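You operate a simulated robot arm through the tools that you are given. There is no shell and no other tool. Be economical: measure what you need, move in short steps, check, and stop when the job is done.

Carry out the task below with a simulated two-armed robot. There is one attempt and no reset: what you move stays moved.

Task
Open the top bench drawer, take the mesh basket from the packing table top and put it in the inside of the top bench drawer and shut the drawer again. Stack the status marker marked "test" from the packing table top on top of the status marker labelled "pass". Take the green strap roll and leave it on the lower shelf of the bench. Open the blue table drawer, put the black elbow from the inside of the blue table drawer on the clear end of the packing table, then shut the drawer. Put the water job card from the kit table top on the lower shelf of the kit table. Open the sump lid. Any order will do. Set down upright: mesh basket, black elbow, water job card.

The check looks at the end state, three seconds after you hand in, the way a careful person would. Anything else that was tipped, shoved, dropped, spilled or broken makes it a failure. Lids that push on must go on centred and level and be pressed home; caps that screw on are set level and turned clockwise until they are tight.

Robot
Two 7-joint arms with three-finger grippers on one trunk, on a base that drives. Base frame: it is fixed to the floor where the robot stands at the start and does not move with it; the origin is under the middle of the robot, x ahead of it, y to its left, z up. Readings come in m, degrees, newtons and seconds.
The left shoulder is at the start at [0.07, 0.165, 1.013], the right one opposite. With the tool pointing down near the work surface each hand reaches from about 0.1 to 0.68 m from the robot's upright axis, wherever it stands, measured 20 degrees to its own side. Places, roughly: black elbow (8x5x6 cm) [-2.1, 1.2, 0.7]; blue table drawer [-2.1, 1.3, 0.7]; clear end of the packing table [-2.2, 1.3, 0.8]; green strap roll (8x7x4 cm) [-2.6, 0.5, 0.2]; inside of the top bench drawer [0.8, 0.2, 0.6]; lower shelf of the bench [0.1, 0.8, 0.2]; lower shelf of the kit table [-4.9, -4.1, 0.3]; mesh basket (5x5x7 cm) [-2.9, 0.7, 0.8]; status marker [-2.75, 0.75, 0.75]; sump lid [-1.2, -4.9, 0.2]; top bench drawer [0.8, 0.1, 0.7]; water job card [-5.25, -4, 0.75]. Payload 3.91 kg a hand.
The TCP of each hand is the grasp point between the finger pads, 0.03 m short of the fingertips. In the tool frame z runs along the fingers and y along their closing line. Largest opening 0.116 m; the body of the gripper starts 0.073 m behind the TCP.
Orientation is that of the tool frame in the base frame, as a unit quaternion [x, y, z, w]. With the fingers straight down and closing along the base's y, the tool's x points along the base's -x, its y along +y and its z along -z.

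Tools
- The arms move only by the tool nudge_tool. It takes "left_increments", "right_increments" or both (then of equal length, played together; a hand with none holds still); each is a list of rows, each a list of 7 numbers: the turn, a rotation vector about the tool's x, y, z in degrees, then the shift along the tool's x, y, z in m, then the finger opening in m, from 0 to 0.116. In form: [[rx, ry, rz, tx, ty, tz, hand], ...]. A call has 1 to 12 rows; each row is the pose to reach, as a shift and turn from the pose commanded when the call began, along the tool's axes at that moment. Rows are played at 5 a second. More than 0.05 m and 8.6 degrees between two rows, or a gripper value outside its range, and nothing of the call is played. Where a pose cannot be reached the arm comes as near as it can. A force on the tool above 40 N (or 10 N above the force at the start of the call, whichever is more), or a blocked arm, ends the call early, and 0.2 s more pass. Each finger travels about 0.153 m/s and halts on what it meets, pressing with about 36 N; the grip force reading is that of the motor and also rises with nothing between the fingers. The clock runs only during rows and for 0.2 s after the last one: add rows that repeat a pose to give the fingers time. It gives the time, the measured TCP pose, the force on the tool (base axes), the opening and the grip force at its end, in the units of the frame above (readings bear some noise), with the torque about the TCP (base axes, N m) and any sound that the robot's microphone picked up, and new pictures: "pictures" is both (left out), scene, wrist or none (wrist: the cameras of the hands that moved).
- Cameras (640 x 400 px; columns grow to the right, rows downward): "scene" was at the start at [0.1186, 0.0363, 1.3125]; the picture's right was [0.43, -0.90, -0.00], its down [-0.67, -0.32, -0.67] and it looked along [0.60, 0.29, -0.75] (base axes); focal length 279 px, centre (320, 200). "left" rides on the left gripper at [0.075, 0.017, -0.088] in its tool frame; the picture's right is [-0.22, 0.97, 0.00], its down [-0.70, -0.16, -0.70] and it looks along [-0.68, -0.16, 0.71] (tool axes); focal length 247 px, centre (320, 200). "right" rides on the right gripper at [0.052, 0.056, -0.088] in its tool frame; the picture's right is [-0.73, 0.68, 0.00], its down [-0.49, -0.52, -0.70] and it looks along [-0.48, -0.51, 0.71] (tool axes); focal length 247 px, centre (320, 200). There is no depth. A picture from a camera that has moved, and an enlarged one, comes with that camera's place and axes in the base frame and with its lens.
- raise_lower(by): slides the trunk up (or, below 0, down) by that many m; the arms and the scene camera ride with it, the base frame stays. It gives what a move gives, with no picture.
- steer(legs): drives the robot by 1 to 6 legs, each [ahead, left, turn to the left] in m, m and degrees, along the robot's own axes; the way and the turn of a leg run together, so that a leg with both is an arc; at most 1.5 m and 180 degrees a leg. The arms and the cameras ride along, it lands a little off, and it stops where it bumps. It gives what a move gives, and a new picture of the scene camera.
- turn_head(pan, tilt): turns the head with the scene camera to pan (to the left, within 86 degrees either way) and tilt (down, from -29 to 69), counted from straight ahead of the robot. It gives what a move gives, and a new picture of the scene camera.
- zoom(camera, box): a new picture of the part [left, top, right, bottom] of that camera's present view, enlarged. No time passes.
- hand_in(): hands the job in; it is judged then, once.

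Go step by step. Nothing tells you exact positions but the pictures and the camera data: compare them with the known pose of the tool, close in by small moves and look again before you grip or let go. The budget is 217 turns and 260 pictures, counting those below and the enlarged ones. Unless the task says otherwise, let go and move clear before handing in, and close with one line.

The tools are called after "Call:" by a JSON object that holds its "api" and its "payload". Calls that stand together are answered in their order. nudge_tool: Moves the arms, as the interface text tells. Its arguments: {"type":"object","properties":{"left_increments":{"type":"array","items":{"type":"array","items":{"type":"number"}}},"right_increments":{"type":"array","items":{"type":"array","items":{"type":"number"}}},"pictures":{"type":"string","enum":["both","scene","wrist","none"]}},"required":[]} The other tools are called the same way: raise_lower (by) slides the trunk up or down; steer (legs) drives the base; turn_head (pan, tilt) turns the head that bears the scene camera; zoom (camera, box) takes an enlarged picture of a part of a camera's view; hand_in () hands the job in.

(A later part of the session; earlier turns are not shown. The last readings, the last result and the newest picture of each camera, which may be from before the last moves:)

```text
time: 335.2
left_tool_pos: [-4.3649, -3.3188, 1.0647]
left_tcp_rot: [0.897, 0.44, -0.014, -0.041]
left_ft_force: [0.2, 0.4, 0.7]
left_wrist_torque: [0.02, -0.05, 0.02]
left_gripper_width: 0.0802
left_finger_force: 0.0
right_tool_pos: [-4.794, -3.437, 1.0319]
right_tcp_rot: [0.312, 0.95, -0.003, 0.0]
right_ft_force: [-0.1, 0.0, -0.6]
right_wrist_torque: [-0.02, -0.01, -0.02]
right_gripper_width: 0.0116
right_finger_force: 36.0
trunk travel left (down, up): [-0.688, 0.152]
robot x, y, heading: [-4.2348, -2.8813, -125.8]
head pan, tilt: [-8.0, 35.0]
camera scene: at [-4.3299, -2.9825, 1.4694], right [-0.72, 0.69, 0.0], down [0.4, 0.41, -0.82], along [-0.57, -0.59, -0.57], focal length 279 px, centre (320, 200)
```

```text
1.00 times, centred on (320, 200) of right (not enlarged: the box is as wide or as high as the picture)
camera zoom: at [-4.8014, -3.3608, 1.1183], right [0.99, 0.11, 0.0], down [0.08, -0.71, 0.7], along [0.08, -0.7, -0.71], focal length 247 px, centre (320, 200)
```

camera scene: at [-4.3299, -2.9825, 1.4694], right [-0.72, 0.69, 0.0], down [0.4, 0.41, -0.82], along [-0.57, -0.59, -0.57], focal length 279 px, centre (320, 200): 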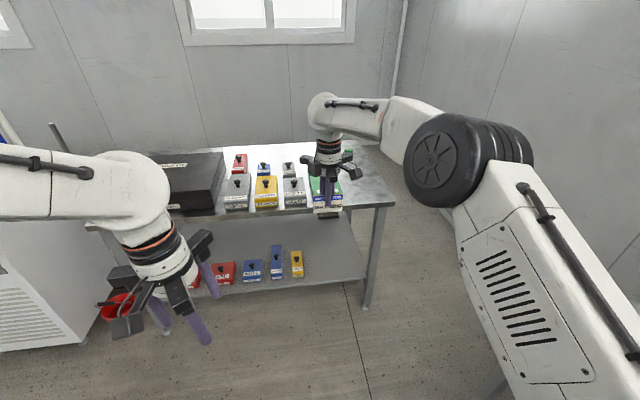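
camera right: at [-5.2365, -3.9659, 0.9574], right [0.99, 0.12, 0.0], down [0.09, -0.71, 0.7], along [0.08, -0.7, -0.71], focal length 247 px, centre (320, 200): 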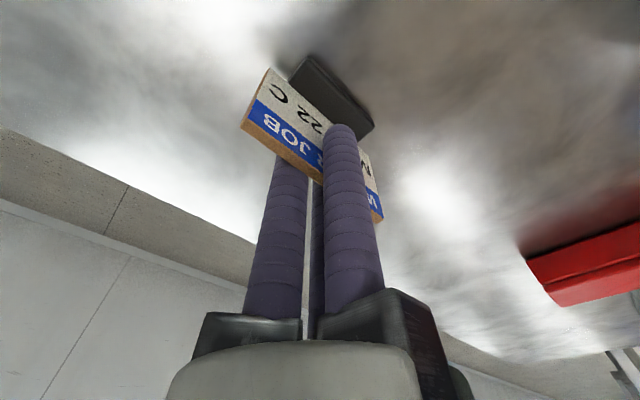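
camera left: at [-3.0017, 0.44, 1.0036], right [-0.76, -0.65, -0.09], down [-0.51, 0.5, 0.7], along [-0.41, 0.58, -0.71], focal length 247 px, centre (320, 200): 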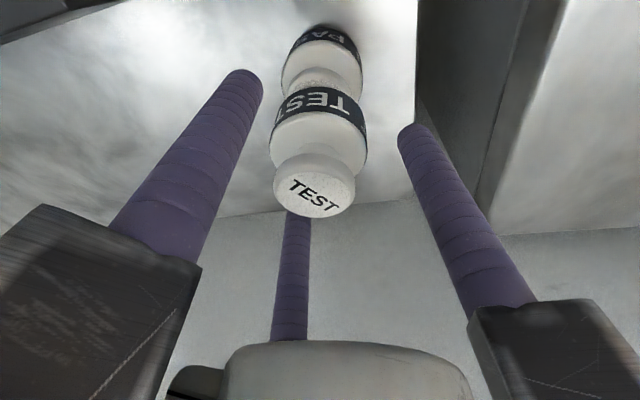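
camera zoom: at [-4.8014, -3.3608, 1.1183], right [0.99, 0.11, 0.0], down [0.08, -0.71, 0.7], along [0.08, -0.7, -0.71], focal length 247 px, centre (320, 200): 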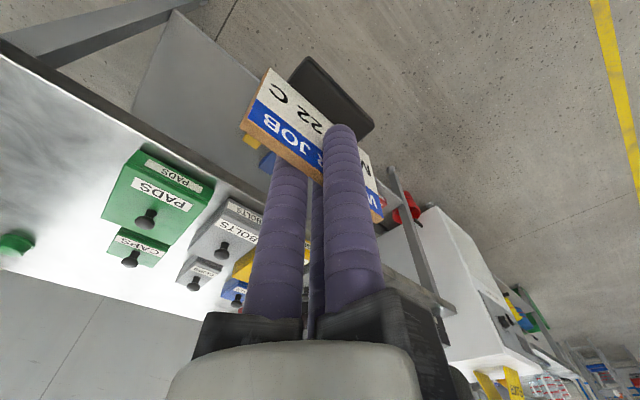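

The card is held upright. I'll retract both hands, lower the trunk and head for the free right part of the lower shelf.

Call:
{"api": "nudge_tool", "payload": {"right_increments": [[0, 0, 0, 0.02, 0.04, 0, 0.0], [0, 0, 0, 0.04, 0.08, 0, 0.0], [0, 0, 0, 0.06, 0.12, 0, 0.0], [0, 0, 0, 0.08, 0.16, 0, 0.0], [0, 0, 0, 0.1, 0.2, 0, 0.0], [0, 0, 0, 0.11, 0.22, 0, 0.0]], "left_increments": [[0, 0, 0, 0.02, 0.03, 0, 0.08], [0, 0, 0, 0.04, 0.06, 0, 0.08], [0, 0, 0, 0.06, 0.09, 0, 0.08], [0, 0, 0, 0.09, 0.12, 0, 0.08], [0, 0, 0, 0.12, 0.15, 0, 0.08], [0, 0, 0, 0.14, 0.18, 0, 0.08]], "pictures": "none"}}

Call:
{"api": "raise_lower", "payload": {"by": -0.4}}

Call:
{"api": "raise_lower", "payload": {"by": -0.25}}

Call:
{"api": "turn_head", "payload": {"pan": -10, "tilt": 25}}

```text
time: 336.6
left_tool_pos: [-4.137, -3.3299, 1.0659]
left_tcp_rot: [0.902, 0.432, 0.002, -0.014]
left_ft_force: [0.9, -0.6, -0.1]
left_wrist_torque: [0.07, 0.18, -0.03]
left_gripper_width: 0.0798
left_finger_force: 0.0
left hand out of reach, approached as far as the arm can: row 5, 6
right_tool_pos: [-4.753, -3.1962, 1.0301]
right_tcp_rot: [0.312, 0.95, -0.003, 0.0]
right_ft_force: [-0.8, -0.2, 0.1]
right_wrist_torque: [0.0, -0.02, 0.03]
right_gripper_width: 0.0113
right_finger_force: 36.5
trunk travel left (down, up): [-0.688, 0.152]
robot x, y, heading: [-4.238, -2.8806, -126.0]
head pan, tilt: [-8.0, 35.0]
```

```text
time: 340.5
left_tool_pos: [-4.1389, -3.3273, 0.6603]
left_tcp_rot: [0.898, 0.438, -0.013, -0.041]
left_ft_force: [-0.5, -0.2, 0.1]
left_wrist_torque: [0.01, 0.0, 0.0]
left_gripper_width: 0.0799
left_finger_force: 0.0
right_tool_pos: [-4.7525, -3.1962, 0.6298]
right_tcp_rot: [0.312, 0.95, -0.003, 0.0]
right_ft_force: [0.3, -0.5, 0.0]
right_wrist_torque: [0.02, 0.0, -0.01]
right_gripper_width: 0.0115
right_finger_force: 36.1
trunk travel left (down, up): [-0.288, 0.552]
robot x, y, heading: [-4.2356, -2.8804, -126.0]
head pan, tilt: [-8.0, 35.0]
```

```text
time: 343.0
left_tool_pos: [-4.1376, -3.3283, 0.4098]
left_tcp_rot: [0.897, 0.439, -0.012, -0.042]
left_ft_force: [-0.1, -0.8, 0.1]
left_wrist_torque: [-0.02, 0.01, -0.02]
left_gripper_width: 0.0802
left_finger_force: 0.1
right_tool_pos: [-4.7524, -3.1954, 0.3788]
right_tcp_rot: [0.312, 0.95, -0.002, 0.0]
right_ft_force: [-0.1, 0.5, -0.1]
right_wrist_torque: [-0.01, -0.01, -0.01]
right_gripper_width: 0.0115
right_finger_force: 35.9
trunk travel left (down, up): [-0.038, 0.802]
robot x, y, heading: [-4.2349, -2.8791, -126.1]
head pan, tilt: [-8.0, 35.0]
```

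```text
time: 343.8
left_tool_pos: [-4.1379, -3.3272, 0.4112]
left_tcp_rot: [0.897, 0.439, -0.013, -0.041]
left_ft_force: [-0.1, 0.4, -0.8]
left_wrist_torque: [0.0, -0.02, 0.0]
left_gripper_width: 0.0797
left_finger_force: 0.0
right_tool_pos: [-4.7528, -3.1964, 0.3795]
right_tcp_rot: [0.312, 0.95, -0.003, 0.0]
right_ft_force: [0.6, -0.3, 0.3]
right_wrist_torque: [-0.01, 0.0, -0.02]
right_gripper_width: 0.0115
right_finger_force: 35.7
trunk travel left (down, up): [-0.038, 0.802]
robot x, y, heading: [-4.2361, -2.8798, -125.8]
head pan, tilt: [-10.0, 25.0]
camera scene: at [-4.3347, -2.9828, 0.8352], right [-0.69, 0.72, 0.0], down [0.3, 0.29, -0.91], along [-0.65, -0.63, -0.42], focal length 279 px, centre (320, 200)
```

scene: 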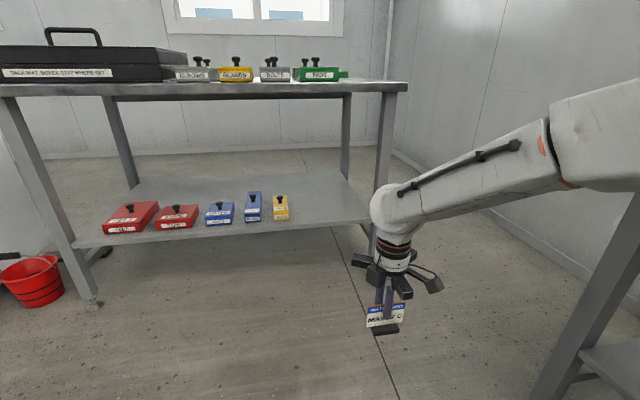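

The shelf is higher than I assumed (z≈0.31), so I'll raise 10 cm before moving in over the free right end.

Call:
{"api": "raise_lower", "payload": {"by": 0.1}}

Call:
{"api": "steer", "payload": {"legs": [[0.6, 0, 0]]}}

Call:
{"api": "zoom", "payload": {"camera": "right", "box": [0, 0, 640, 400]}}

```text
time: 345.1
left_tool_pos: [-4.1383, -3.3281, 0.5093]
left_tcp_rot: [0.897, 0.439, -0.013, -0.042]
left_ft_force: [-0.2, 0.0, -0.3]
left_wrist_torque: [0.04, 0.0, 0.01]
left_gripper_width: 0.0801
left_finger_force: 0.1
right_tool_pos: [-4.7532, -3.1962, 0.4796]
right_tcp_rot: [0.312, 0.95, -0.004, -0.001]
right_ft_force: [0.9, -0.3, -0.6]
right_wrist_torque: [-0.01, 0.03, -0.01]
right_gripper_width: 0.0119
right_finger_force: 35.9
trunk travel left (down, up): [-0.138, 0.702]
robot x, y, heading: [-4.2358, -2.8795, -125.9]
head pan, tilt: [-10.0, 25.0]
```

```text
time: 347.9
left_tool_pos: [-4.4365, -3.7456, 0.5107]
left_tcp_rot: [0.897, 0.44, -0.013, -0.042]
left_ft_force: [0.0, -0.1, 0.2]
left_wrist_torque: [0.02, 0.02, 0.0]
left_gripper_width: 0.0797
left_finger_force: 0.0
right_tool_pos: [-5.0388, -3.6019, 0.4648]
right_tcp_rot: [0.304, 0.953, 0.02, 0.005]
right_ft_force: [0.3, -0.5, -0.7]
right_wrist_torque: [0.0, -0.01, -0.02]
right_gripper_width: 0.0117
right_finger_force: 35.5
trunk travel left (down, up): [-0.138, 0.702]
robot x, y, heading: [-4.5363, -3.3036, -125.7]
head pan, tilt: [-10.0, 25.0]
stopped in leg 1: the robot was blocked; the commanded pose is now the measured one
camera scene: at [-4.635, -3.4015, 0.9358], right [-0.7, 0.72, 0.0], down [0.3, 0.29, -0.91], along [-0.65, -0.63, -0.42], focal length 279 px, centre (320, 200)
```

scene: 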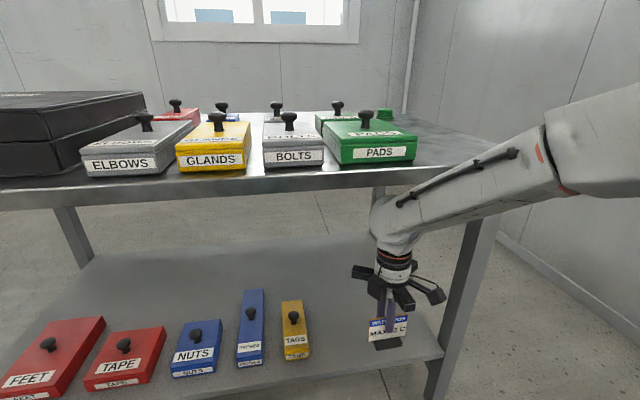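

```text
1.00 times, centred on (320, 200) of right (not enlarged: the box is as wide or as high as the picture)
camera zoom: at [-5.0496, -3.5283, 0.5542], right [0.99, 0.13, 0.03], down [0.08, -0.73, 0.68], along [0.11, -0.67, -0.74], focal length 247 px, centre (320, 200)
```

zoom: 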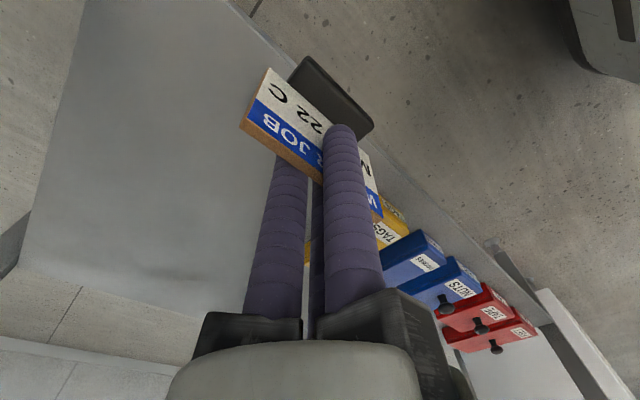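

The forearm met the table's front edge. I'll back off, lower the trunk with the arm more stretched out, and straighten the card.

Call:
{"api": "steer", "payload": {"legs": [[-0.3, 0, 0]]}}

Call:
{"api": "raise_lower", "payload": {"by": -0.1}}

Call:
{"api": "nudge_tool", "payload": {"right_increments": [[1.2, 0, 0, 0, -0.02, -0.02, 0.0], [2.35, 0, 0, 0, -0.05, -0.04, 0.0], [2.35, 0, 0, 0, -0.09, -0.06, 0.0], [2.35, 0, 0, 0, -0.13, -0.07, 0.0], [2.35, 0, 0, 0, -0.16, -0.08, 0.0]], "pictures": "scene"}}

```text
time: 350.0
left_tool_pos: [-4.2592, -3.4995, 0.5095]
left_tcp_rot: [0.896, 0.442, -0.012, -0.041]
left_ft_force: [0.0, -0.1, -0.1]
left_wrist_torque: [0.06, 0.01, 0.01]
left_gripper_width: 0.0799
left_finger_force: 0.1
right_tool_pos: [-4.8617, -3.3563, 0.4651]
right_tcp_rot: [0.304, 0.953, 0.018, 0.004]
right_ft_force: [0.1, 0.9, -0.3]
right_wrist_torque: [0.01, 0.0, -0.01]
right_gripper_width: 0.0115
right_finger_force: 36.1
trunk travel left (down, up): [-0.138, 0.702]
robot x, y, heading: [-4.3607, -3.0554, -125.8]
head pan, tilt: [-10.0, 25.0]
camera scene: at [-4.457, -3.1551, 0.9352], right [-0.7, 0.72, 0.0], down [0.3, 0.29, -0.91], along [-0.65, -0.63, -0.42], focal length 279 px, centre (320, 200)
```

scene: 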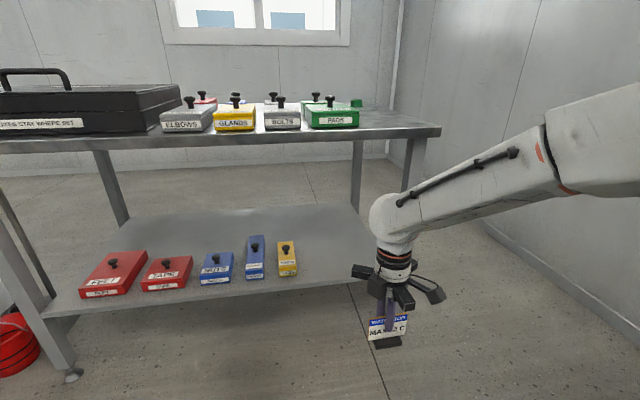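

```text
time: 351.3
left_tool_pos: [-4.2589, -3.4994, 0.4099]
left_tcp_rot: [0.896, 0.441, -0.013, -0.041]
left_ft_force: [-0.6, -0.3, -0.1]
left_wrist_torque: [-0.02, 0.0, 0.01]
left_gripper_width: 0.08
left_finger_force: 0.0
right_tool_pos: [-4.8616, -3.3567, 0.3648]
right_tcp_rot: [0.303, 0.953, 0.019, 0.004]
right_ft_force: [-0.9, 0.4, -0.8]
right_wrist_torque: [-0.03, -0.02, 0.0]
right_gripper_width: 0.0117
right_finger_force: 36.0
trunk travel left (down, up): [-0.038, 0.802]
robot x, y, heading: [-4.359, -3.0483, -125.7]
head pan, tilt: [-10.0, 25.0]
```

```text
time: 352.5
left_tool_pos: [-4.2591, -3.4988, 0.4098]
left_tcp_rot: [0.897, 0.441, -0.012, -0.041]
left_ft_force: [0.4, -0.2, 0.3]
left_wrist_torque: [-0.01, -0.01, 0.01]
left_gripper_width: 0.0799
left_finger_force: 0.1
right_tool_pos: [-4.9546, -3.4899, 0.4373]
right_tcp_rot: [0.304, 0.953, -0.001, -0.002]
right_ft_force: [0.2, -0.2, 0.4]
right_wrist_torque: [-0.01, -0.01, -0.01]
right_gripper_width: 0.0115
right_finger_force: 36.7
trunk travel left (down, up): [-0.038, 0.802]
robot x, y, heading: [-4.3555, -3.0568, -125.9]
head pan, tilt: [-10.0, 25.0]
camera scene: at [-4.4571, -3.1551, 0.8352], right [-0.7, 0.72, 0.0], down [0.3, 0.29, -0.91], along [-0.65, -0.63, -0.42], focal length 279 px, centre (320, 200)
```

scene: 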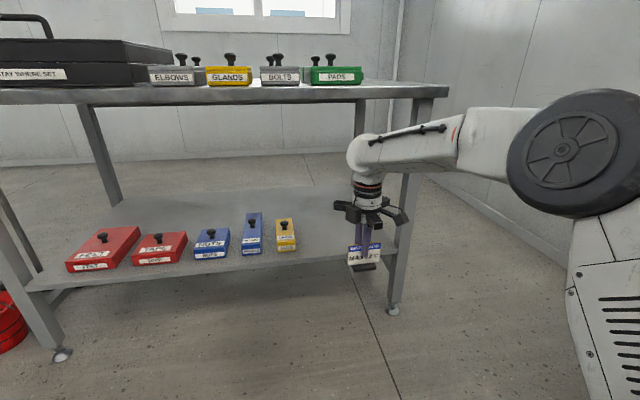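

Now the forearm is below the table top's underside. Driving in 26 cm.

Call:
{"api": "steer", "payload": {"legs": [[0.14, -0.005, 0], [0.12, -0.005, 0]]}}

Call:
{"api": "zoom", "payload": {"camera": "right", "box": [0, 0, 640, 400]}}

```text
time: 354.7
left_tool_pos: [-4.4198, -3.7057, 0.4088]
left_tcp_rot: [0.897, 0.441, -0.013, -0.041]
left_ft_force: [0.3, -0.4, 0.6]
left_wrist_torque: [0.01, 0.01, 0.04]
left_gripper_width: 0.0799
left_finger_force: 0.0
right_tool_pos: [-5.1163, -3.6965, 0.4364]
right_tcp_rot: [0.304, 0.953, -0.001, -0.002]
right_ft_force: [-0.1, -0.5, -0.7]
right_wrist_torque: [0.01, -0.02, 0.01]
right_gripper_width: 0.0116
right_finger_force: 35.9
trunk travel left (down, up): [-0.038, 0.802]
robot x, y, heading: [-4.5187, -3.2597, -125.9]
head pan, tilt: [-10.0, 25.0]
camera scene: at [-4.6176, -3.3612, 0.8352], right [-0.7, 0.72, 0.0], down [0.3, 0.29, -0.91], along [-0.65, -0.63, -0.42], focal length 279 px, centre (320, 200)
```

scene: 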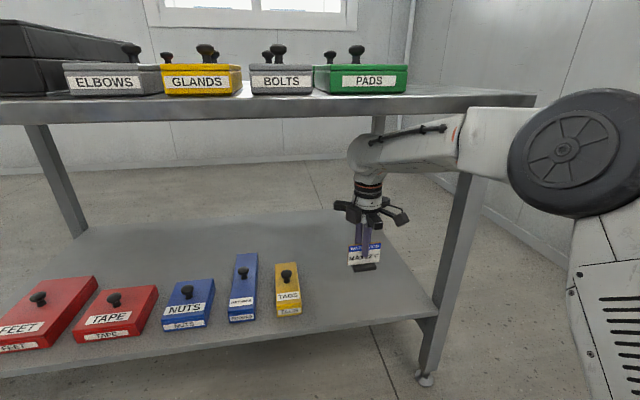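

```text
1.00 times, centred on (320, 200) of right (not enlarged: the box is as wide or as high as the picture)
camera zoom: at [-5.1238, -3.6196, 0.5249], right [0.99, 0.13, -0.01], down [0.1, -0.71, 0.7], along [0.09, -0.69, -0.71], focal length 247 px, centre (320, 200)
```

zoom: 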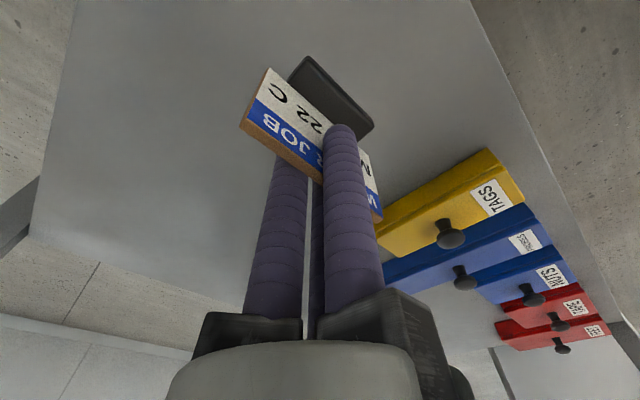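

The card is over a free spot on the shelf. Lowering until contact.

Call:
{"api": "nudge_tool", "payload": {"right_increments": [[0, 0, 0, 0, 0, 0.006, 0.0], [0, 0, 0, 0, 0, 0.012, 0.0], [0, 0, 0, 0, 0, 0.018, 0.0], [0, 0, 0, 0, 0, 0.024, 0.0], [0, 0, 0, 0, 0, 0.03, 0.0], [0, 0, 0, 0, 0, 0.036, 0.0], [0, 0, 0, 0, 0, 0.042, 0.0], [0, 0, 0, 0, 0, 0.048, 0.0], [0, 0, 0, 0, 0, 0.054, 0.0]], "pictures": "wrist"}}

```text
time: 356.7
left_tool_pos: [-4.4189, -3.7045, 0.4093]
left_tcp_rot: [0.897, 0.44, -0.013, -0.041]
left_ft_force: [-0.1, -0.6, -0.1]
left_wrist_torque: [0.01, 0.0, 0.02]
left_gripper_width: 0.0802
left_finger_force: 0.1
right_tool_pos: [-5.1145, -3.6962, 0.3825]
right_tcp_rot: [0.304, 0.953, -0.001, -0.003]
right_ft_force: [0.1, 0.4, -0.7]
right_wrist_torque: [-0.03, 0.02, -0.02]
right_gripper_width: 0.0113
right_finger_force: 35.8
trunk travel left (down, up): [-0.038, 0.802]
robot x, y, heading: [-4.5173, -3.2578, -126.0]
head pan, tilt: [-10.0, 25.0]
camera right: at [-5.1248, -3.6201, 0.4701], right [0.99, 0.13, -0.01], down [0.1, -0.71, 0.7], along [0.09, -0.69, -0.71], focal length 247 px, centre (320, 200)
```

right: 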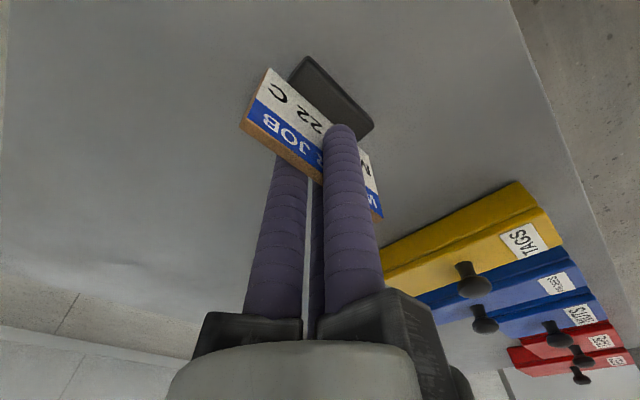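

Not down yet. Continuing in small steps.

Call:
{"api": "nudge_tool", "payload": {"right_increments": [[0, 0, 0, 0, 0, 0.005, 0.0], [0, 0, 0, 0, 0, 0.01, 0.0], [0, 0, 0, 0, 0, 0.015, 0.0], [0, 0, 0, 0, 0, 0.02, 0.0], [0, 0, 0, 0, 0, 0.025, 0.0], [0, 0, 0, 0, 0, 0.03, 0.0], [0, 0, 0, 0, 0, 0.035, 0.0], [0, 0, 0, 0, 0, 0.04, 0.0], [0, 0, 0, 0, 0, 0.045, 0.0], [0, 0, 0, 0, 0, 0.05, 0.0], [0, 0, 0, 0, 0, 0.055, 0.0], [0, 0, 0, 0, 0, 0.06, 0.0]], "pictures": "wrist"}}

```text
time: 357.9
left_tool_pos: [-4.4181, -3.705, 0.41]
left_tcp_rot: [0.896, 0.441, -0.014, -0.042]
left_ft_force: [0.6, 0.3, -0.1]
left_wrist_torque: [-0.02, 0.05, -0.03]
left_gripper_width: 0.0799
left_finger_force: 0.1
right_tool_pos: [-5.1169, -3.698, 0.3699]
right_tcp_rot: [0.304, 0.953, -0.009, -0.005]
right_ft_force: [2.3, 3.5, 20.0]
right_wrist_torque: [0.29, -0.66, 0.11]
right_gripper_width: 0.0114
right_finger_force: 36.1
trunk travel left (down, up): [-0.038, 0.802]
robot x, y, heading: [-4.5195, -3.2594, -125.8]
head pan, tilt: [-10.0, 25.0]
stopped in row 5 (right hand): the force on the tool passed its limit at 44 N (the readings are from after the stop); the commanded pose is now the measured one
camera right: at [-5.1245, -3.6206, 0.4566], right [0.99, 0.13, -0.02], down [0.1, -0.7, 0.71], along [0.08, -0.7, -0.71], focal length 247 px, centre (320, 200)
```

right: 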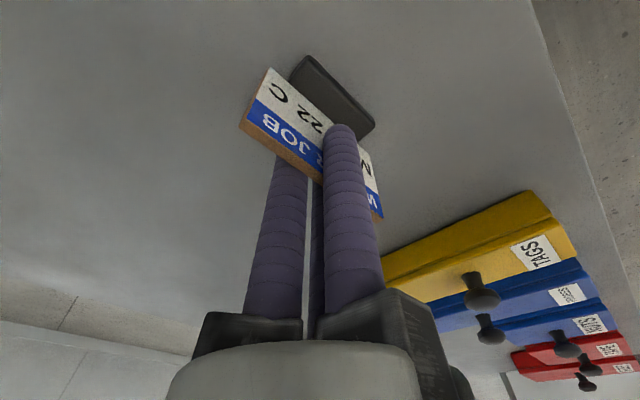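

Contact. Easing off 2 mm and opening slowly.

Call:
{"api": "nudge_tool", "payload": {"right_increments": [[0, 0, 0, 0, 0, -0.002, 0.0], [0, 0, 0, 0, 0, -0.002, 0.015], [0, 0, 0, 0, 0, -0.002, 0.022], [0, 0, 0, 0, 0, -0.002, 0.032], [0, 0, 0, 0, 0, -0.002, 0.045], [0, 0, 0, 0, 0, -0.002, 0.06]], "pictures": "wrist"}}

Call:
{"api": "zoom", "payload": {"camera": "scene", "box": [300, 200, 428, 280]}}

```text
time: 359.3
left_tool_pos: [-4.4201, -3.7051, 0.4108]
left_tcp_rot: [0.897, 0.441, -0.013, -0.042]
left_ft_force: [0.6, -0.4, 0.7]
left_wrist_torque: [0.0, -0.02, -0.02]
left_gripper_width: 0.0801
left_finger_force: 0.1
right_tool_pos: [-5.1168, -3.6986, 0.3676]
right_tcp_rot: [0.304, 0.953, -0.005, -0.003]
right_ft_force: [0.2, -0.5, -0.1]
right_wrist_torque: [-0.01, 0.0, -0.02]
right_gripper_width: 0.0602
right_finger_force: 0.0
trunk travel left (down, up): [-0.038, 0.802]
robot x, y, heading: [-4.521, -3.2602, -126.0]
head pan, tilt: [-10.0, 25.0]
camera right: at [-5.1249, -3.6206, 0.4542], right [0.99, 0.13, -0.01], down [0.1, -0.7, 0.7], along [0.09, -0.7, -0.71], focal length 247 px, centre (320, 200)
```

right: 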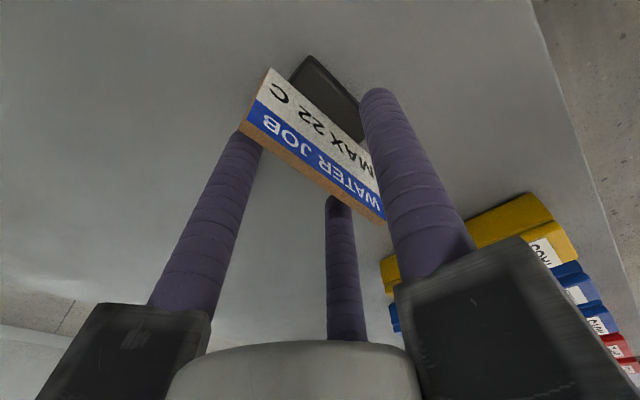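

```text
5.00 times, centred on (364, 240) of scene
camera zoom: at [-4.6176, -3.361, 0.8352], right [-0.7, 0.72, 0.0], down [0.3, 0.29, -0.91], along [-0.65, -0.63, -0.42], focal length 1395 px, centre (100, 0)
```

zoom: 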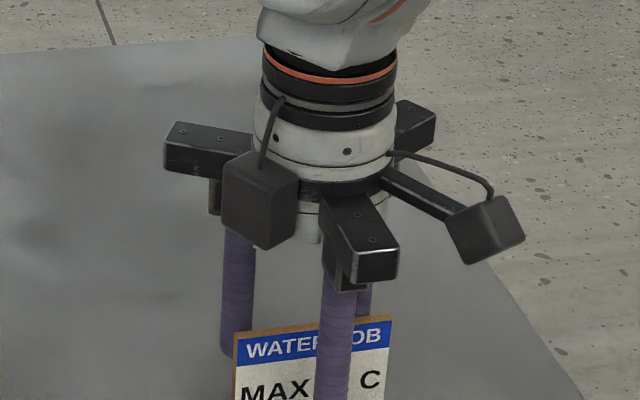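

The card stands upright. Lifting 7 cm and backing straight out.

Call:
{"api": "nudge_tool", "payload": {"right_increments": [[0, 0, 0, 0, -0.003, -0.02, 0.07], [0, 0, 0, 0, -0.003, -0.045, 0.08], [0, 0, 0, 0, -0.003, -0.07, 0.08], [0, 0, 0, 0, -0.003, -0.072, 0.08]], "pictures": "wrist"}}

Call:
{"api": "steer", "payload": {"legs": [[-0.7, 0, 0]]}}

```text
time: 360.3
left_tool_pos: [-4.4199, -3.7051, 0.4108]
left_tcp_rot: [0.897, 0.441, -0.012, -0.041]
left_ft_force: [0.3, 0.2, -0.1]
left_wrist_torque: [0.01, -0.02, -0.01]
left_gripper_width: 0.0798
left_finger_force: 0.0
right_tool_pos: [-5.1167, -3.7002, 0.441]
right_tcp_rot: [0.304, 0.953, -0.005, -0.003]
right_ft_force: [0.3, 0.6, 0.7]
right_wrist_torque: [0.02, -0.05, -0.01]
right_gripper_width: 0.0803
right_finger_force: 0.0
trunk travel left (down, up): [-0.038, 0.802]
robot x, y, heading: [-4.519, -3.2588, -125.5]
head pan, tilt: [-10.0, 25.0]
camera right: at [-5.1253, -3.6228, 0.5268], right [0.99, 0.13, -0.01], down [0.1, -0.7, 0.7], along [0.09, -0.7, -0.71], focal length 247 px, centre (320, 200)
```

right: 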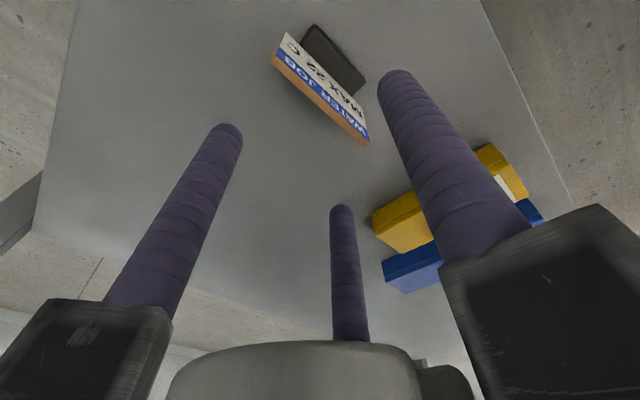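

```text
time: 364.1
left_tool_pos: [-4.0165, -3.1468, 0.4107]
left_tcp_rot: [0.897, 0.44, -0.012, -0.041]
left_ft_force: [1.3, -0.1, 0.5]
left_wrist_torque: [0.0, 0.01, 0.0]
left_gripper_width: 0.0797
left_finger_force: 0.0
right_tool_pos: [-4.7144, -3.1398, 0.4399]
right_tcp_rot: [0.305, 0.952, -0.006, -0.004]
right_ft_force: [0.2, -0.8, 0.5]
right_wrist_torque: [-0.01, -0.04, -0.01]
right_gripper_width: 0.0801
right_finger_force: 0.1
trunk travel left (down, up): [-0.038, 0.802]
robot x, y, heading: [-4.1175, -2.6971, -125.9]
head pan, tilt: [-10.0, 25.0]
camera scene: at [-4.2133, -2.8017, 0.8352], right [-0.7, 0.72, 0.0], down [0.3, 0.29, -0.91], along [-0.65, -0.63, -0.42], focal length 279 px, centre (320, 200)
```

scene: 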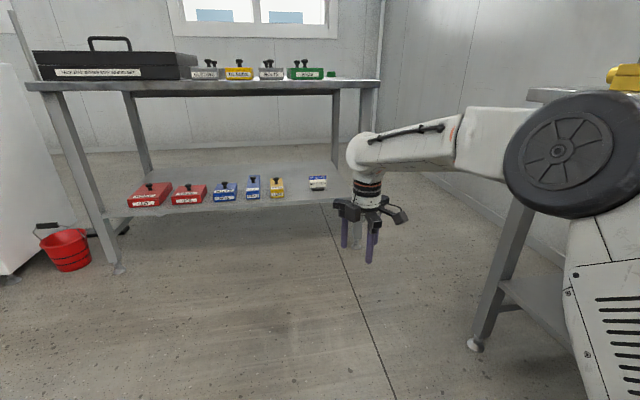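

The card is upright on the shelf. Now to the sump: raise the trunk, turn to heading −35° and drive along.

Call:
{"api": "raise_lower", "payload": {"by": 0.4}}

Call:
{"api": "steer", "payload": {"legs": [[0, 0, 90.5], [1.3, 0, 0]]}}

Call:
{"api": "turn_head", "payload": {"pan": 0, "tilt": 25}}

```text
time: 367.9
left_tool_pos: [-4.0163, -3.1469, 0.81]
left_tcp_rot: [0.897, 0.44, -0.012, -0.041]
left_ft_force: [-0.7, 0.2, 0.6]
left_wrist_torque: [0.01, 0.0, 0.01]
left_gripper_width: 0.0802
left_finger_force: 0.1
right_tool_pos: [-4.7136, -3.1404, 0.8395]
right_tcp_rot: [0.306, 0.952, -0.005, -0.004]
right_ft_force: [-0.9, -0.7, -0.2]
right_wrist_torque: [-0.03, -0.02, 0.01]
right_gripper_width: 0.0801
right_finger_force: 0.1
trunk travel left (down, up): [-0.438, 0.402]
robot x, y, heading: [-4.1183, -2.7014, -126.2]
head pan, tilt: [-10.0, 25.0]
```

```text
time: 378.3
left_tool_pos: [-2.6203, -3.3801, 0.8106]
left_tcp_rot: [0.331, 0.943, -0.038, -0.022]
left_ft_force: [-0.6, 0.5, 0.4]
left_wrist_torque: [-0.01, 0.02, -0.01]
left_gripper_width: 0.08
left_finger_force: 0.0
right_tool_pos: [-2.6375, -4.0772, 0.8398]
right_tcp_rot: [-0.451, 0.892, -0.006, 0.001]
right_ft_force: [0.3, -0.2, -0.5]
right_wrist_torque: [0.0, 0.03, -0.01]
right_gripper_width: 0.08
right_finger_force: 0.1
trunk travel left (down, up): [-0.438, 0.402]
robot x, y, heading: [-3.0702, -3.4748, -36.9]
head pan, tilt: [-10.0, 25.0]
camera scene: at [-2.9689, -3.5663, 1.2352], right [-0.73, -0.68, 0.0], down [-0.29, 0.31, -0.91], along [0.62, -0.66, -0.42], focal length 279 px, centre (320, 200)
```

scene: 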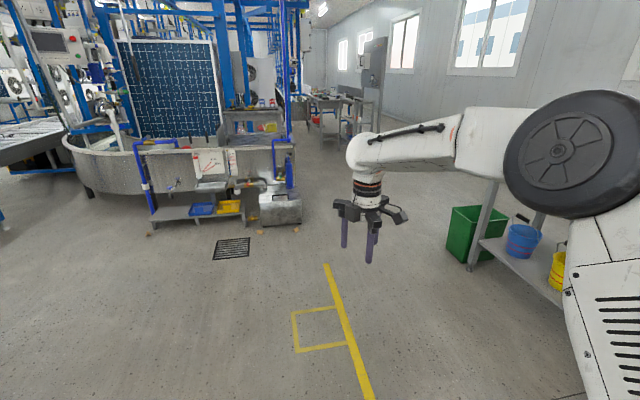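

```text
time: 379.0
left_tool_pos: [-2.6198, -3.3796, 0.8087]
left_tcp_rot: [0.33, 0.943, -0.038, -0.02]
left_ft_force: [0.1, 0.6, -0.1]
left_wrist_torque: [-0.05, 0.01, 0.01]
left_gripper_width: 0.0798
left_finger_force: 0.0
right_tool_pos: [-2.6385, -4.076, 0.8396]
right_tcp_rot: [-0.451, 0.893, -0.007, 0.001]
right_ft_force: [-0.1, 0.1, 0.0]
right_wrist_torque: [-0.04, 0.0, 0.01]
right_gripper_width: 0.08
right_finger_force: 0.0
trunk travel left (down, up): [-0.438, 0.402]
robot x, y, heading: [-3.0662, -3.4666, -37.0]
head pan, tilt: [0.0, 25.0]
camera scene: at [-2.9585, -3.5542, 1.2352], right [-0.6, -0.8, 0.0], down [-0.34, 0.25, -0.91], along [0.72, -0.54, -0.42], focal length 279 px, centre (320, 200)
```

scene: 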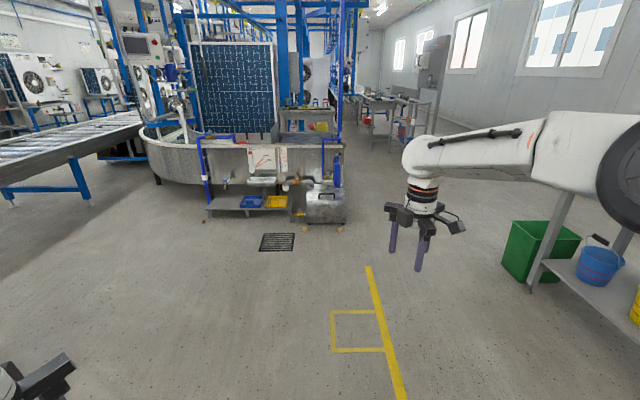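

The sump box is visible at the end of the tank line. Zooming.

Call:
{"api": "zoom", "payload": {"camera": "scene", "box": [270, 150, 382, 220]}}

```text
5.71 times, centred on (326, 185) of scene
camera zoom: at [-2.9585, -3.5542, 1.2352], right [-0.6, -0.8, 0.0], down [-0.34, 0.25, -0.91], along [0.72, -0.54, -0.42], focal length 1594 px, centre (286, 286)
```

zoom: 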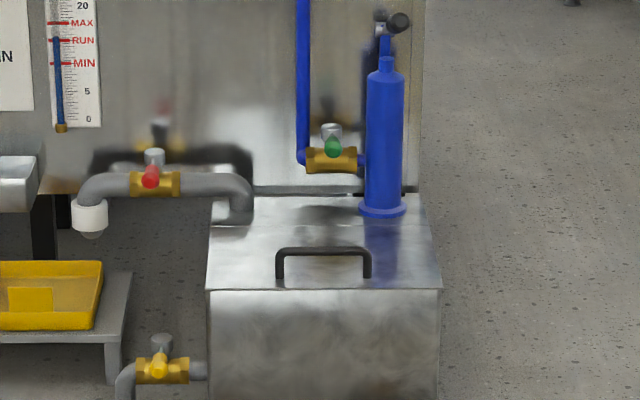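

The handle bar is at about [-1.269, -4.896, 0.284], near the lid's front edge. I'll drive close and inspect the hinge side.

Call:
{"api": "steer", "payload": {"legs": [[0.7, 0.08, 2], [0.7, 0.12, 0]]}}

Call:
{"api": "turn_head", "payload": {"pan": -8, "tilt": 50}}

```text
time: 386.3
left_tool_pos: [-1.3803, -4.0198, 0.8092]
left_tcp_rot: [0.32, 0.946, -0.039, -0.02]
left_ft_force: [0.8, -0.5, -0.7]
left_wrist_torque: [-0.02, 0.0, 0.02]
left_gripper_width: 0.0802
left_finger_force: 0.0
right_tool_pos: [-1.3816, -4.7157, 0.8387]
right_tcp_rot: [-0.462, 0.887, -0.007, 0.001]
right_ft_force: [0.5, -0.4, 1.1]
right_wrist_torque: [0.01, 0.01, 0.0]
right_gripper_width: 0.0798
right_finger_force: 0.1
trunk travel left (down, up): [-0.438, 0.402]
robot x, y, heading: [-1.8245, -4.1189, -35.4]
head pan, tilt: [0.0, 25.0]
camera scene: at [-1.7135, -4.2013, 1.2352], right [-0.58, -0.81, 0.0], down [-0.34, 0.25, -0.91], along [0.74, -0.53, -0.42], focal length 279 px, centre (320, 200)
```

scene: 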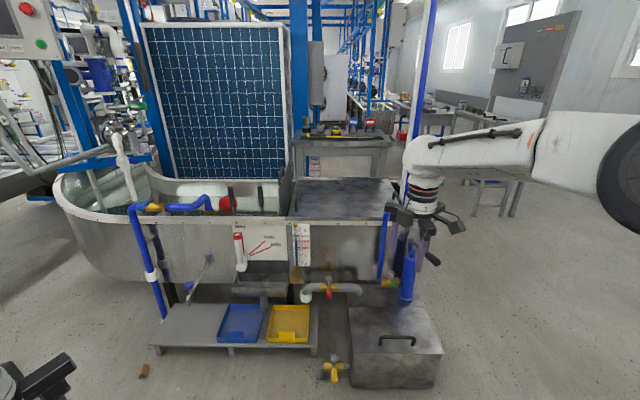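

```text
time: 387.2
left_tool_pos: [-1.3808, -4.0189, 0.8087]
left_tcp_rot: [0.32, 0.946, -0.039, -0.02]
left_ft_force: [0.2, 0.4, 0.6]
left_wrist_torque: [0.0, 0.04, 0.0]
left_gripper_width: 0.0797
left_finger_force: 0.1
right_tool_pos: [-1.3818, -4.715, 0.8399]
right_tcp_rot: [-0.462, 0.887, -0.006, 0.002]
right_ft_force: [0.5, -0.4, -0.2]
right_wrist_torque: [-0.02, -0.01, -0.03]
right_gripper_width: 0.0801
right_finger_force: 0.1
trunk travel left (down, up): [-0.438, 0.402]
robot x, y, heading: [-1.8289, -4.1177, -35.4]
head pan, tilt: [-8.0, 50.0]
camera scene: at [-1.7331, -4.2006, 1.1978], right [-0.69, -0.73, 0.0], down [-0.56, 0.53, -0.64], along [0.47, -0.44, -0.77], focal length 279 px, centre (320, 200)
```

scene: 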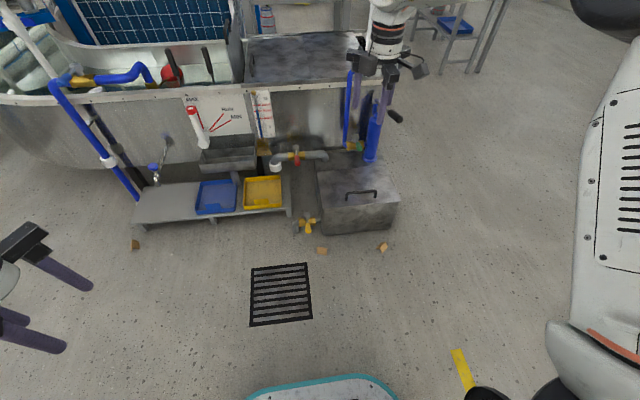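

Call:
{"api": "zoom", "payload": {"camera": "scene", "box": [290, 135, 418, 240]}}

```text
3.81 times, centred on (354, 188) of scene
camera zoom: at [-1.7331, -4.2006, 1.1978], right [-0.69, -0.73, 0.0], down [-0.56, 0.53, -0.64], along [0.47, -0.44, -0.77], focal length 1062 px, centre (190, 248)
```

zoom: 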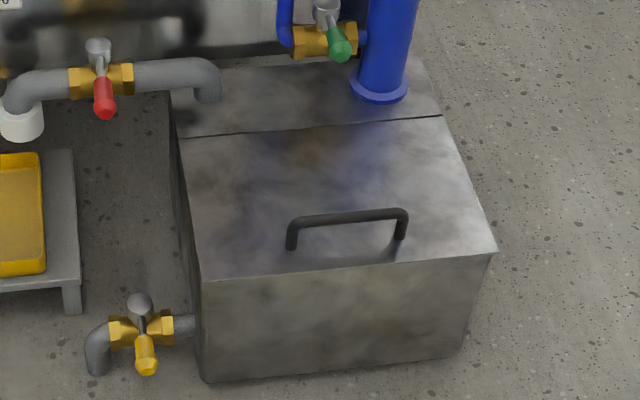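

The lid's seam (hinge line) is 0.23 m behind its front edge, with the pump at rear right. I'll position, lower, and grip the handle bar slightly left of centre.

Call:
{"api": "nudge_tool", "payload": {"right_increments": [[0, 0, 0, 0.0, 0.04, 0, 0.08], [0, 0, 0, 0.01, 0.08, 0, 0.08], [0, 0, 0, 0.02, 0.12, 0, 0.07], [0, 0, 0, 0.02, 0.16, 0, 0.07], [0, 0, 0, 0.02, 0.19, 0, 0.07]], "pictures": "none"}}

Call:
{"api": "steer", "payload": {"legs": [[0.37, -0.04, 0]]}}

Call:
{"api": "raise_lower", "payload": {"by": -0.38}}

Call:
{"api": "zoom", "payload": {"camera": "right", "box": [0, 0, 640, 400]}}

```text
time: 388.4
left_tool_pos: [-1.3815, -4.0182, 0.8116]
left_tcp_rot: [0.32, 0.947, -0.038, -0.019]
left_ft_force: [-0.6, -0.3, 0.0]
left_wrist_torque: [0.02, 0.01, -0.02]
left_gripper_width: 0.0795
left_finger_force: 0.0
right_tool_pos: [-1.5491, -4.6227, 0.8392]
right_tcp_rot: [-0.462, 0.887, -0.007, 0.002]
right_ft_force: [0.4, -0.1, -0.6]
right_wrist_torque: [-0.02, -0.04, -0.02]
right_gripper_width: 0.0696
right_finger_force: 0.0
trunk travel left (down, up): [-0.438, 0.402]
robot x, y, heading: [-1.8216, -4.1209, -35.4]
head pan, tilt: [-8.0, 50.0]
```

```text
time: 390.8
left_tool_pos: [-1.108, -4.2642, 0.812]
left_tcp_rot: [0.317, 0.948, -0.038, -0.02]
left_ft_force: [-0.8, 0.9, 0.1]
left_wrist_torque: [-0.03, -0.02, 0.01]
left_gripper_width: 0.0798
left_finger_force: 0.0
right_tool_pos: [-1.2736, -4.8692, 0.8394]
right_tcp_rot: [-0.464, 0.886, -0.008, 0.002]
right_ft_force: [0.5, 0.5, -0.4]
right_wrist_torque: [0.01, -0.03, 0.03]
right_gripper_width: 0.0697
right_finger_force: 0.0
trunk travel left (down, up): [-0.438, 0.402]
robot x, y, heading: [-1.5534, -4.368, -35.2]
head pan, tilt: [-8.0, 50.0]
camera scene: at [-1.4607, -4.4499, 1.1983], right [-0.68, -0.73, 0.0], down [-0.56, 0.53, -0.64], along [0.47, -0.44, -0.77], focal length 279 px, centre (320, 200)
```

scene: 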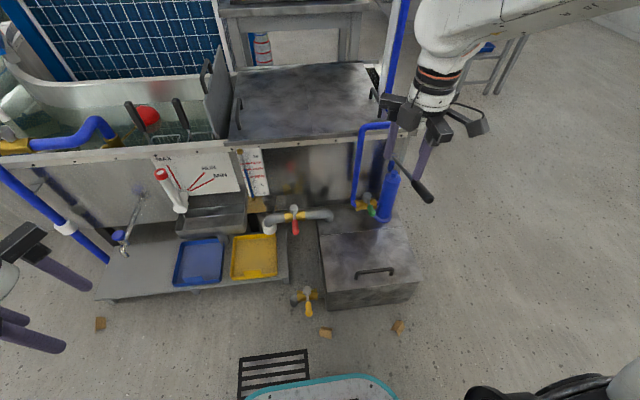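

```text
time: 394.4
left_tool_pos: [-1.1061, -4.2621, 0.43]
left_tcp_rot: [0.317, 0.947, -0.039, -0.019]
left_ft_force: [-0.2, -0.1, -1.0]
left_wrist_torque: [-0.01, 0.02, 0.01]
left_gripper_width: 0.0799
left_finger_force: 0.0
right_tool_pos: [-1.2713, -4.8674, 0.4589]
right_tcp_rot: [-0.464, 0.886, -0.008, 0.001]
right_ft_force: [-0.6, -0.2, 0.4]
right_wrist_torque: [0.01, 0.01, 0.01]
right_gripper_width: 0.0698
right_finger_force: 0.1
trunk travel left (down, up): [-0.058, 0.782]
robot x, y, heading: [-1.5537, -4.3671, -35.4]
head pan, tilt: [-8.0, 50.0]
```

```text
1.00 times, centred on (320, 200) of right (not enlarged: the box is as wide or as high as the picture)
camera zoom: at [-1.3467, -4.8776, 0.5466], right [-0.14, 0.99, -0.01], down [0.7, 0.11, 0.7], along [0.7, 0.09, -0.71], focal length 247 px, centre (320, 200)
```

zoom: 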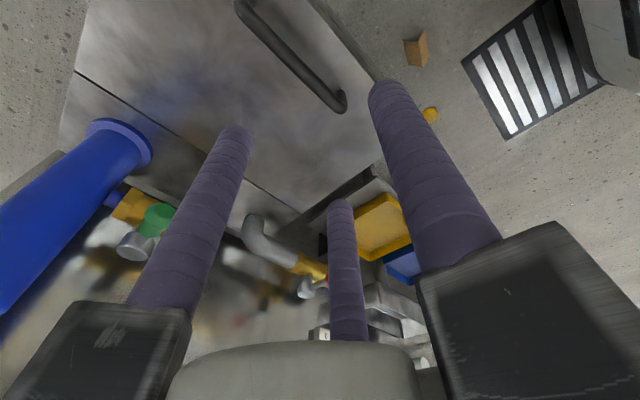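

The bar is below, between the fingers. Descending most of the way.

Call:
{"api": "nudge_tool", "payload": {"right_increments": [[0, 0, 0, 0.0, -0.01, 0.03, 0.08], [0, 0, 0, 0.001, -0.0206, 0.07, 0.08], [0, 0, 0, 0.001, -0.0206, 0.11, 0.08], [0, 0, 0, 0.001, -0.0206, 0.13, 0.08], [0, 0, 0, 0.001, -0.0206, 0.13, 0.08]], "pictures": "both"}}

```text
time: 395.6
left_tool_pos: [-1.1052, -4.2634, 0.4302]
left_tcp_rot: [0.317, 0.947, -0.039, -0.019]
left_ft_force: [-0.1, -0.1, -0.9]
left_wrist_torque: [0.0, -0.01, -0.01]
left_gripper_width: 0.0801
left_finger_force: 0.0
right_tool_pos: [-1.2527, -4.8823, 0.3301]
right_tcp_rot: [-0.464, 0.886, -0.007, 0.002]
right_ft_force: [0.2, -0.4, 0.4]
right_wrist_torque: [-0.02, 0.0, 0.0]
right_gripper_width: 0.08
right_finger_force: 0.0
trunk travel left (down, up): [-0.058, 0.782]
robot x, y, heading: [-1.5542, -4.37, -35.0]
head pan, tilt: [-8.0, 50.0]
camera scene: at [-1.4594, -4.4489, 0.8183], right [-0.68, -0.73, 0.0], down [-0.56, 0.53, -0.64], along [0.47, -0.44, -0.77], focal length 279 px, centre (320, 200)
camera right: at [-1.3285, -4.8909, 0.4162], right [-0.14, 0.99, -0.01], down [0.7, 0.11, 0.7], along [0.7, 0.09, -0.71], focal length 247 px, centre (320, 200)
```

scene: 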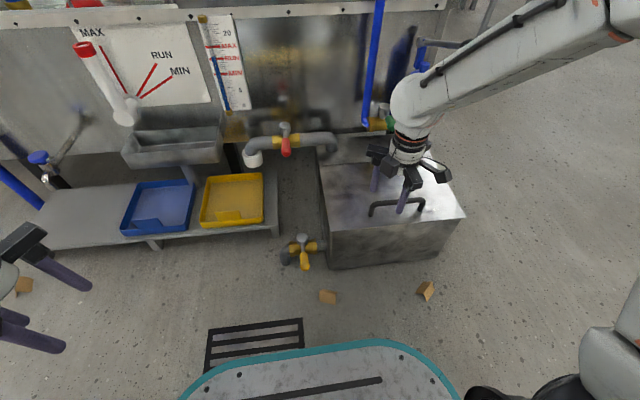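
right: 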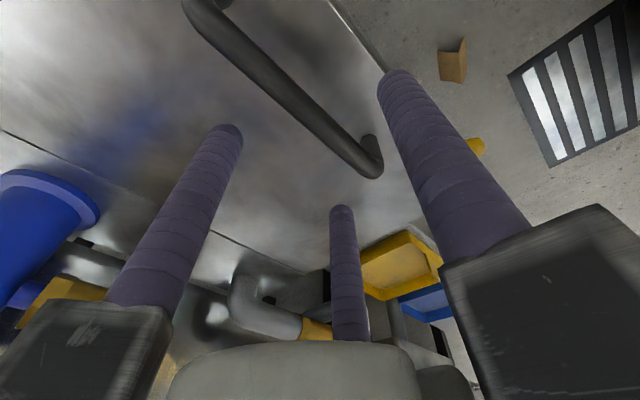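

Bar properly placed between the fingers. Descending the last 3.4 cm and closing.

Call:
{"api": "nudge_tool", "payload": {"right_increments": [[0, 0, 0, 0, 0, 0.012, 0.08], [0, 0, 0, 0, 0, 0.024, 0.08], [0, 0, 0, 0, 0, 0.034, 0.08], [0, 0, 0, 0, 0, 0.034, 0.05], [0, 0, 0, 0, 0, 0.034, 0.03], [0, 0, 0, 0, 0, 0.034, 0.015], [0, 0, 0, 0, 0, 0.034, 0.005], [0, 0, 0, 0, 0, 0.034, 0.005]], "pictures": "wrist"}}

```text
time: 397.4
left_tool_pos: [-1.1058, -4.2622, 0.4305]
left_tcp_rot: [0.318, 0.947, -0.04, -0.02]
left_ft_force: [0.2, -0.1, -0.7]
left_wrist_torque: [0.0, 0.02, 0.01]
left_gripper_width: 0.08
left_finger_force: 0.1
right_tool_pos: [-1.2546, -4.8813, 0.2963]
right_tcp_rot: [-0.465, 0.886, -0.005, 0.002]
right_ft_force: [-11.6, 11.6, 1.6]
right_wrist_torque: [0.09, 0.17, -0.7]
right_gripper_width: 0.0238
right_finger_force: 45.3
trunk travel left (down, up): [-0.058, 0.782]
robot x, y, heading: [-1.5522, -4.3703, -35.2]
head pan, tilt: [-8.0, 50.0]
camera right: at [-1.3299, -4.8915, 0.3825], right [-0.14, 0.99, -0.01], down [0.7, 0.11, 0.7], along [0.7, 0.09, -0.71], focal length 247 px, centre (320, 200)
```

right: 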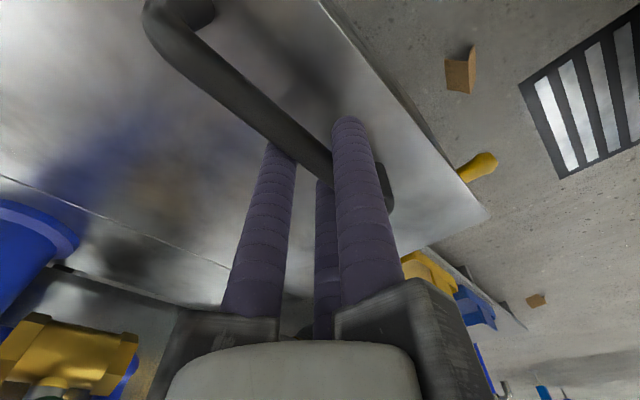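

Gripped. Now I'll swing the lid up along its arc, first to about 30°.

Call:
{"api": "nudge_tool", "payload": {"right_increments": [[0, 0, 0, 0, -0.002, -0.008, 0.005], [0, 0, 0, 0, -0.0042, -0.0163, 0.005], [0, 0, 0, 0, -0.007, -0.0243, 0.005], [0, 0, 0, 0, -0.0098, -0.0322, 0.005], [0, 0, 0, 0, -0.017, -0.0475, 0.005], [0, 0, 0, 0, -0.0251, -0.0622, 0.005], [0, 0, 0, 0, -0.035, -0.076, 0.005], [0, 0, 0, 0, -0.0454, -0.0891, 0.005]], "pictures": "scene"}}

```text
time: 399.2
left_tool_pos: [-1.1067, -4.2631, 0.4322]
left_tcp_rot: [0.317, 0.947, -0.04, -0.019]
left_ft_force: [-0.6, 0.1, 0.0]
left_wrist_torque: [0.03, 0.0, -0.03]
left_gripper_width: 0.0801
left_finger_force: 0.1
right_tool_pos: [-1.2184, -4.9083, 0.3886]
right_tcp_rot: [-0.463, 0.886, -0.008, 0.001]
right_ft_force: [-25.7, 3.3, 10.2]
right_wrist_torque: [-0.08, 0.56, -0.53]
right_gripper_width: 0.0238
right_finger_force: 45.4
trunk travel left (down, up): [-0.058, 0.782]
robot x, y, heading: [-1.5527, -4.3697, -35.2]
head pan, tilt: [-8.0, 50.0]
camera scene: at [-1.4604, -4.4484, 0.8186], right [-0.69, -0.73, 0.0], down [-0.56, 0.53, -0.64], along [0.47, -0.44, -0.76], focal length 279 px, centre (320, 200)
```

scene: 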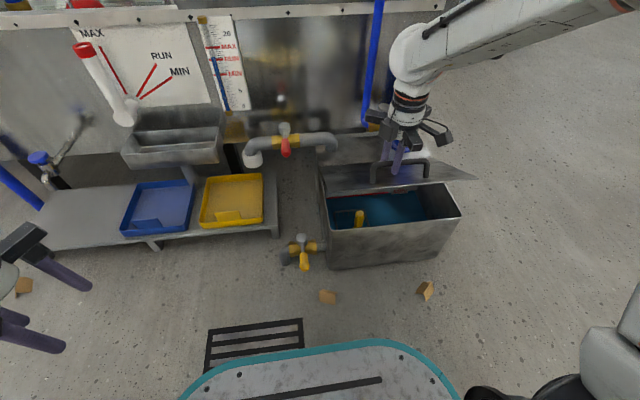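

The lid is swinging open on its rear hinge. Continuing the arc.

Call:
{"api": "nudge_tool", "payload": {"right_increments": [[0, 0, 0, 0, -0.005, -0.012, 0.005], [0, 0, 0, 0, -0.015, -0.023, 0.005], [0, 0, 0, 0, -0.03, -0.034, 0.005], [0, 0, 0, 0, -0.045, -0.0425, 0.005], [0, 0, 0, 0, -0.06, -0.049, 0.005], [0, 0, 0, 0, -0.076, -0.0545, 0.005], [0, 0, 0, 0, -0.092, -0.059, 0.005], [0, 0, 0, 0, -0.11, -0.0621, 0.005]], "pictures": "both"}}

```text
time: 401.0
left_tool_pos: [-1.1065, -4.2633, 0.433]
left_tcp_rot: [0.318, 0.947, -0.039, -0.019]
left_ft_force: [-0.1, -0.3, -0.7]
left_wrist_torque: [0.01, 0.02, 0.01]
left_gripper_width: 0.0802
left_finger_force: 0.0
right_tool_pos: [-1.1287, -4.9719, 0.4532]
right_tcp_rot: [-0.462, 0.887, -0.011, 0.001]
right_ft_force: [-26.4, -23.0, 18.5]
right_wrist_torque: [-0.45, 0.68, -0.94]
right_gripper_width: 0.0236
right_finger_force: 45.4
trunk travel left (down, up): [-0.058, 0.782]
robot x, y, heading: [-1.5507, -4.3656, -35.3]
head pan, tilt: [-8.0, 50.0]
camera scene: at [-1.461, -4.4489, 0.8188], right [-0.69, -0.73, 0.0], down [-0.55, 0.53, -0.64], along [0.47, -0.44, -0.76], focal length 279 px, centre (320, 200)
camera right: at [-1.2051, -4.9803, 0.5396], right [-0.14, 0.99, -0.02], down [0.7, 0.11, 0.71], along [0.7, 0.08, -0.71], focal length 247 px, centre (320, 200)
```

scene: 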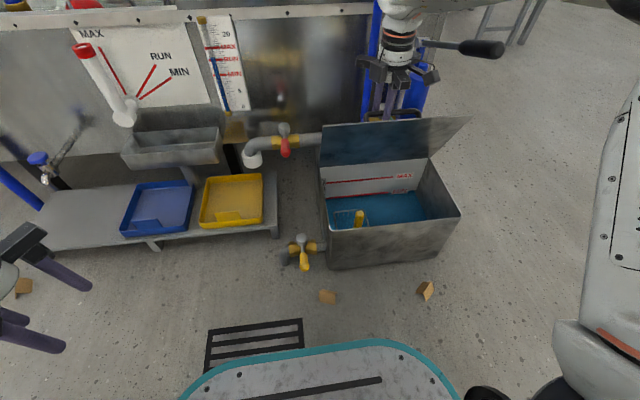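
right: 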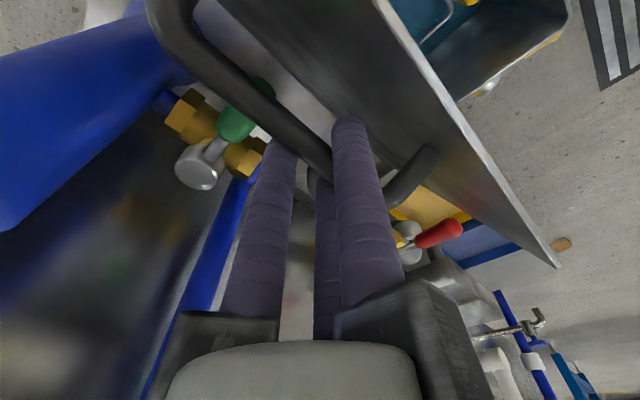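

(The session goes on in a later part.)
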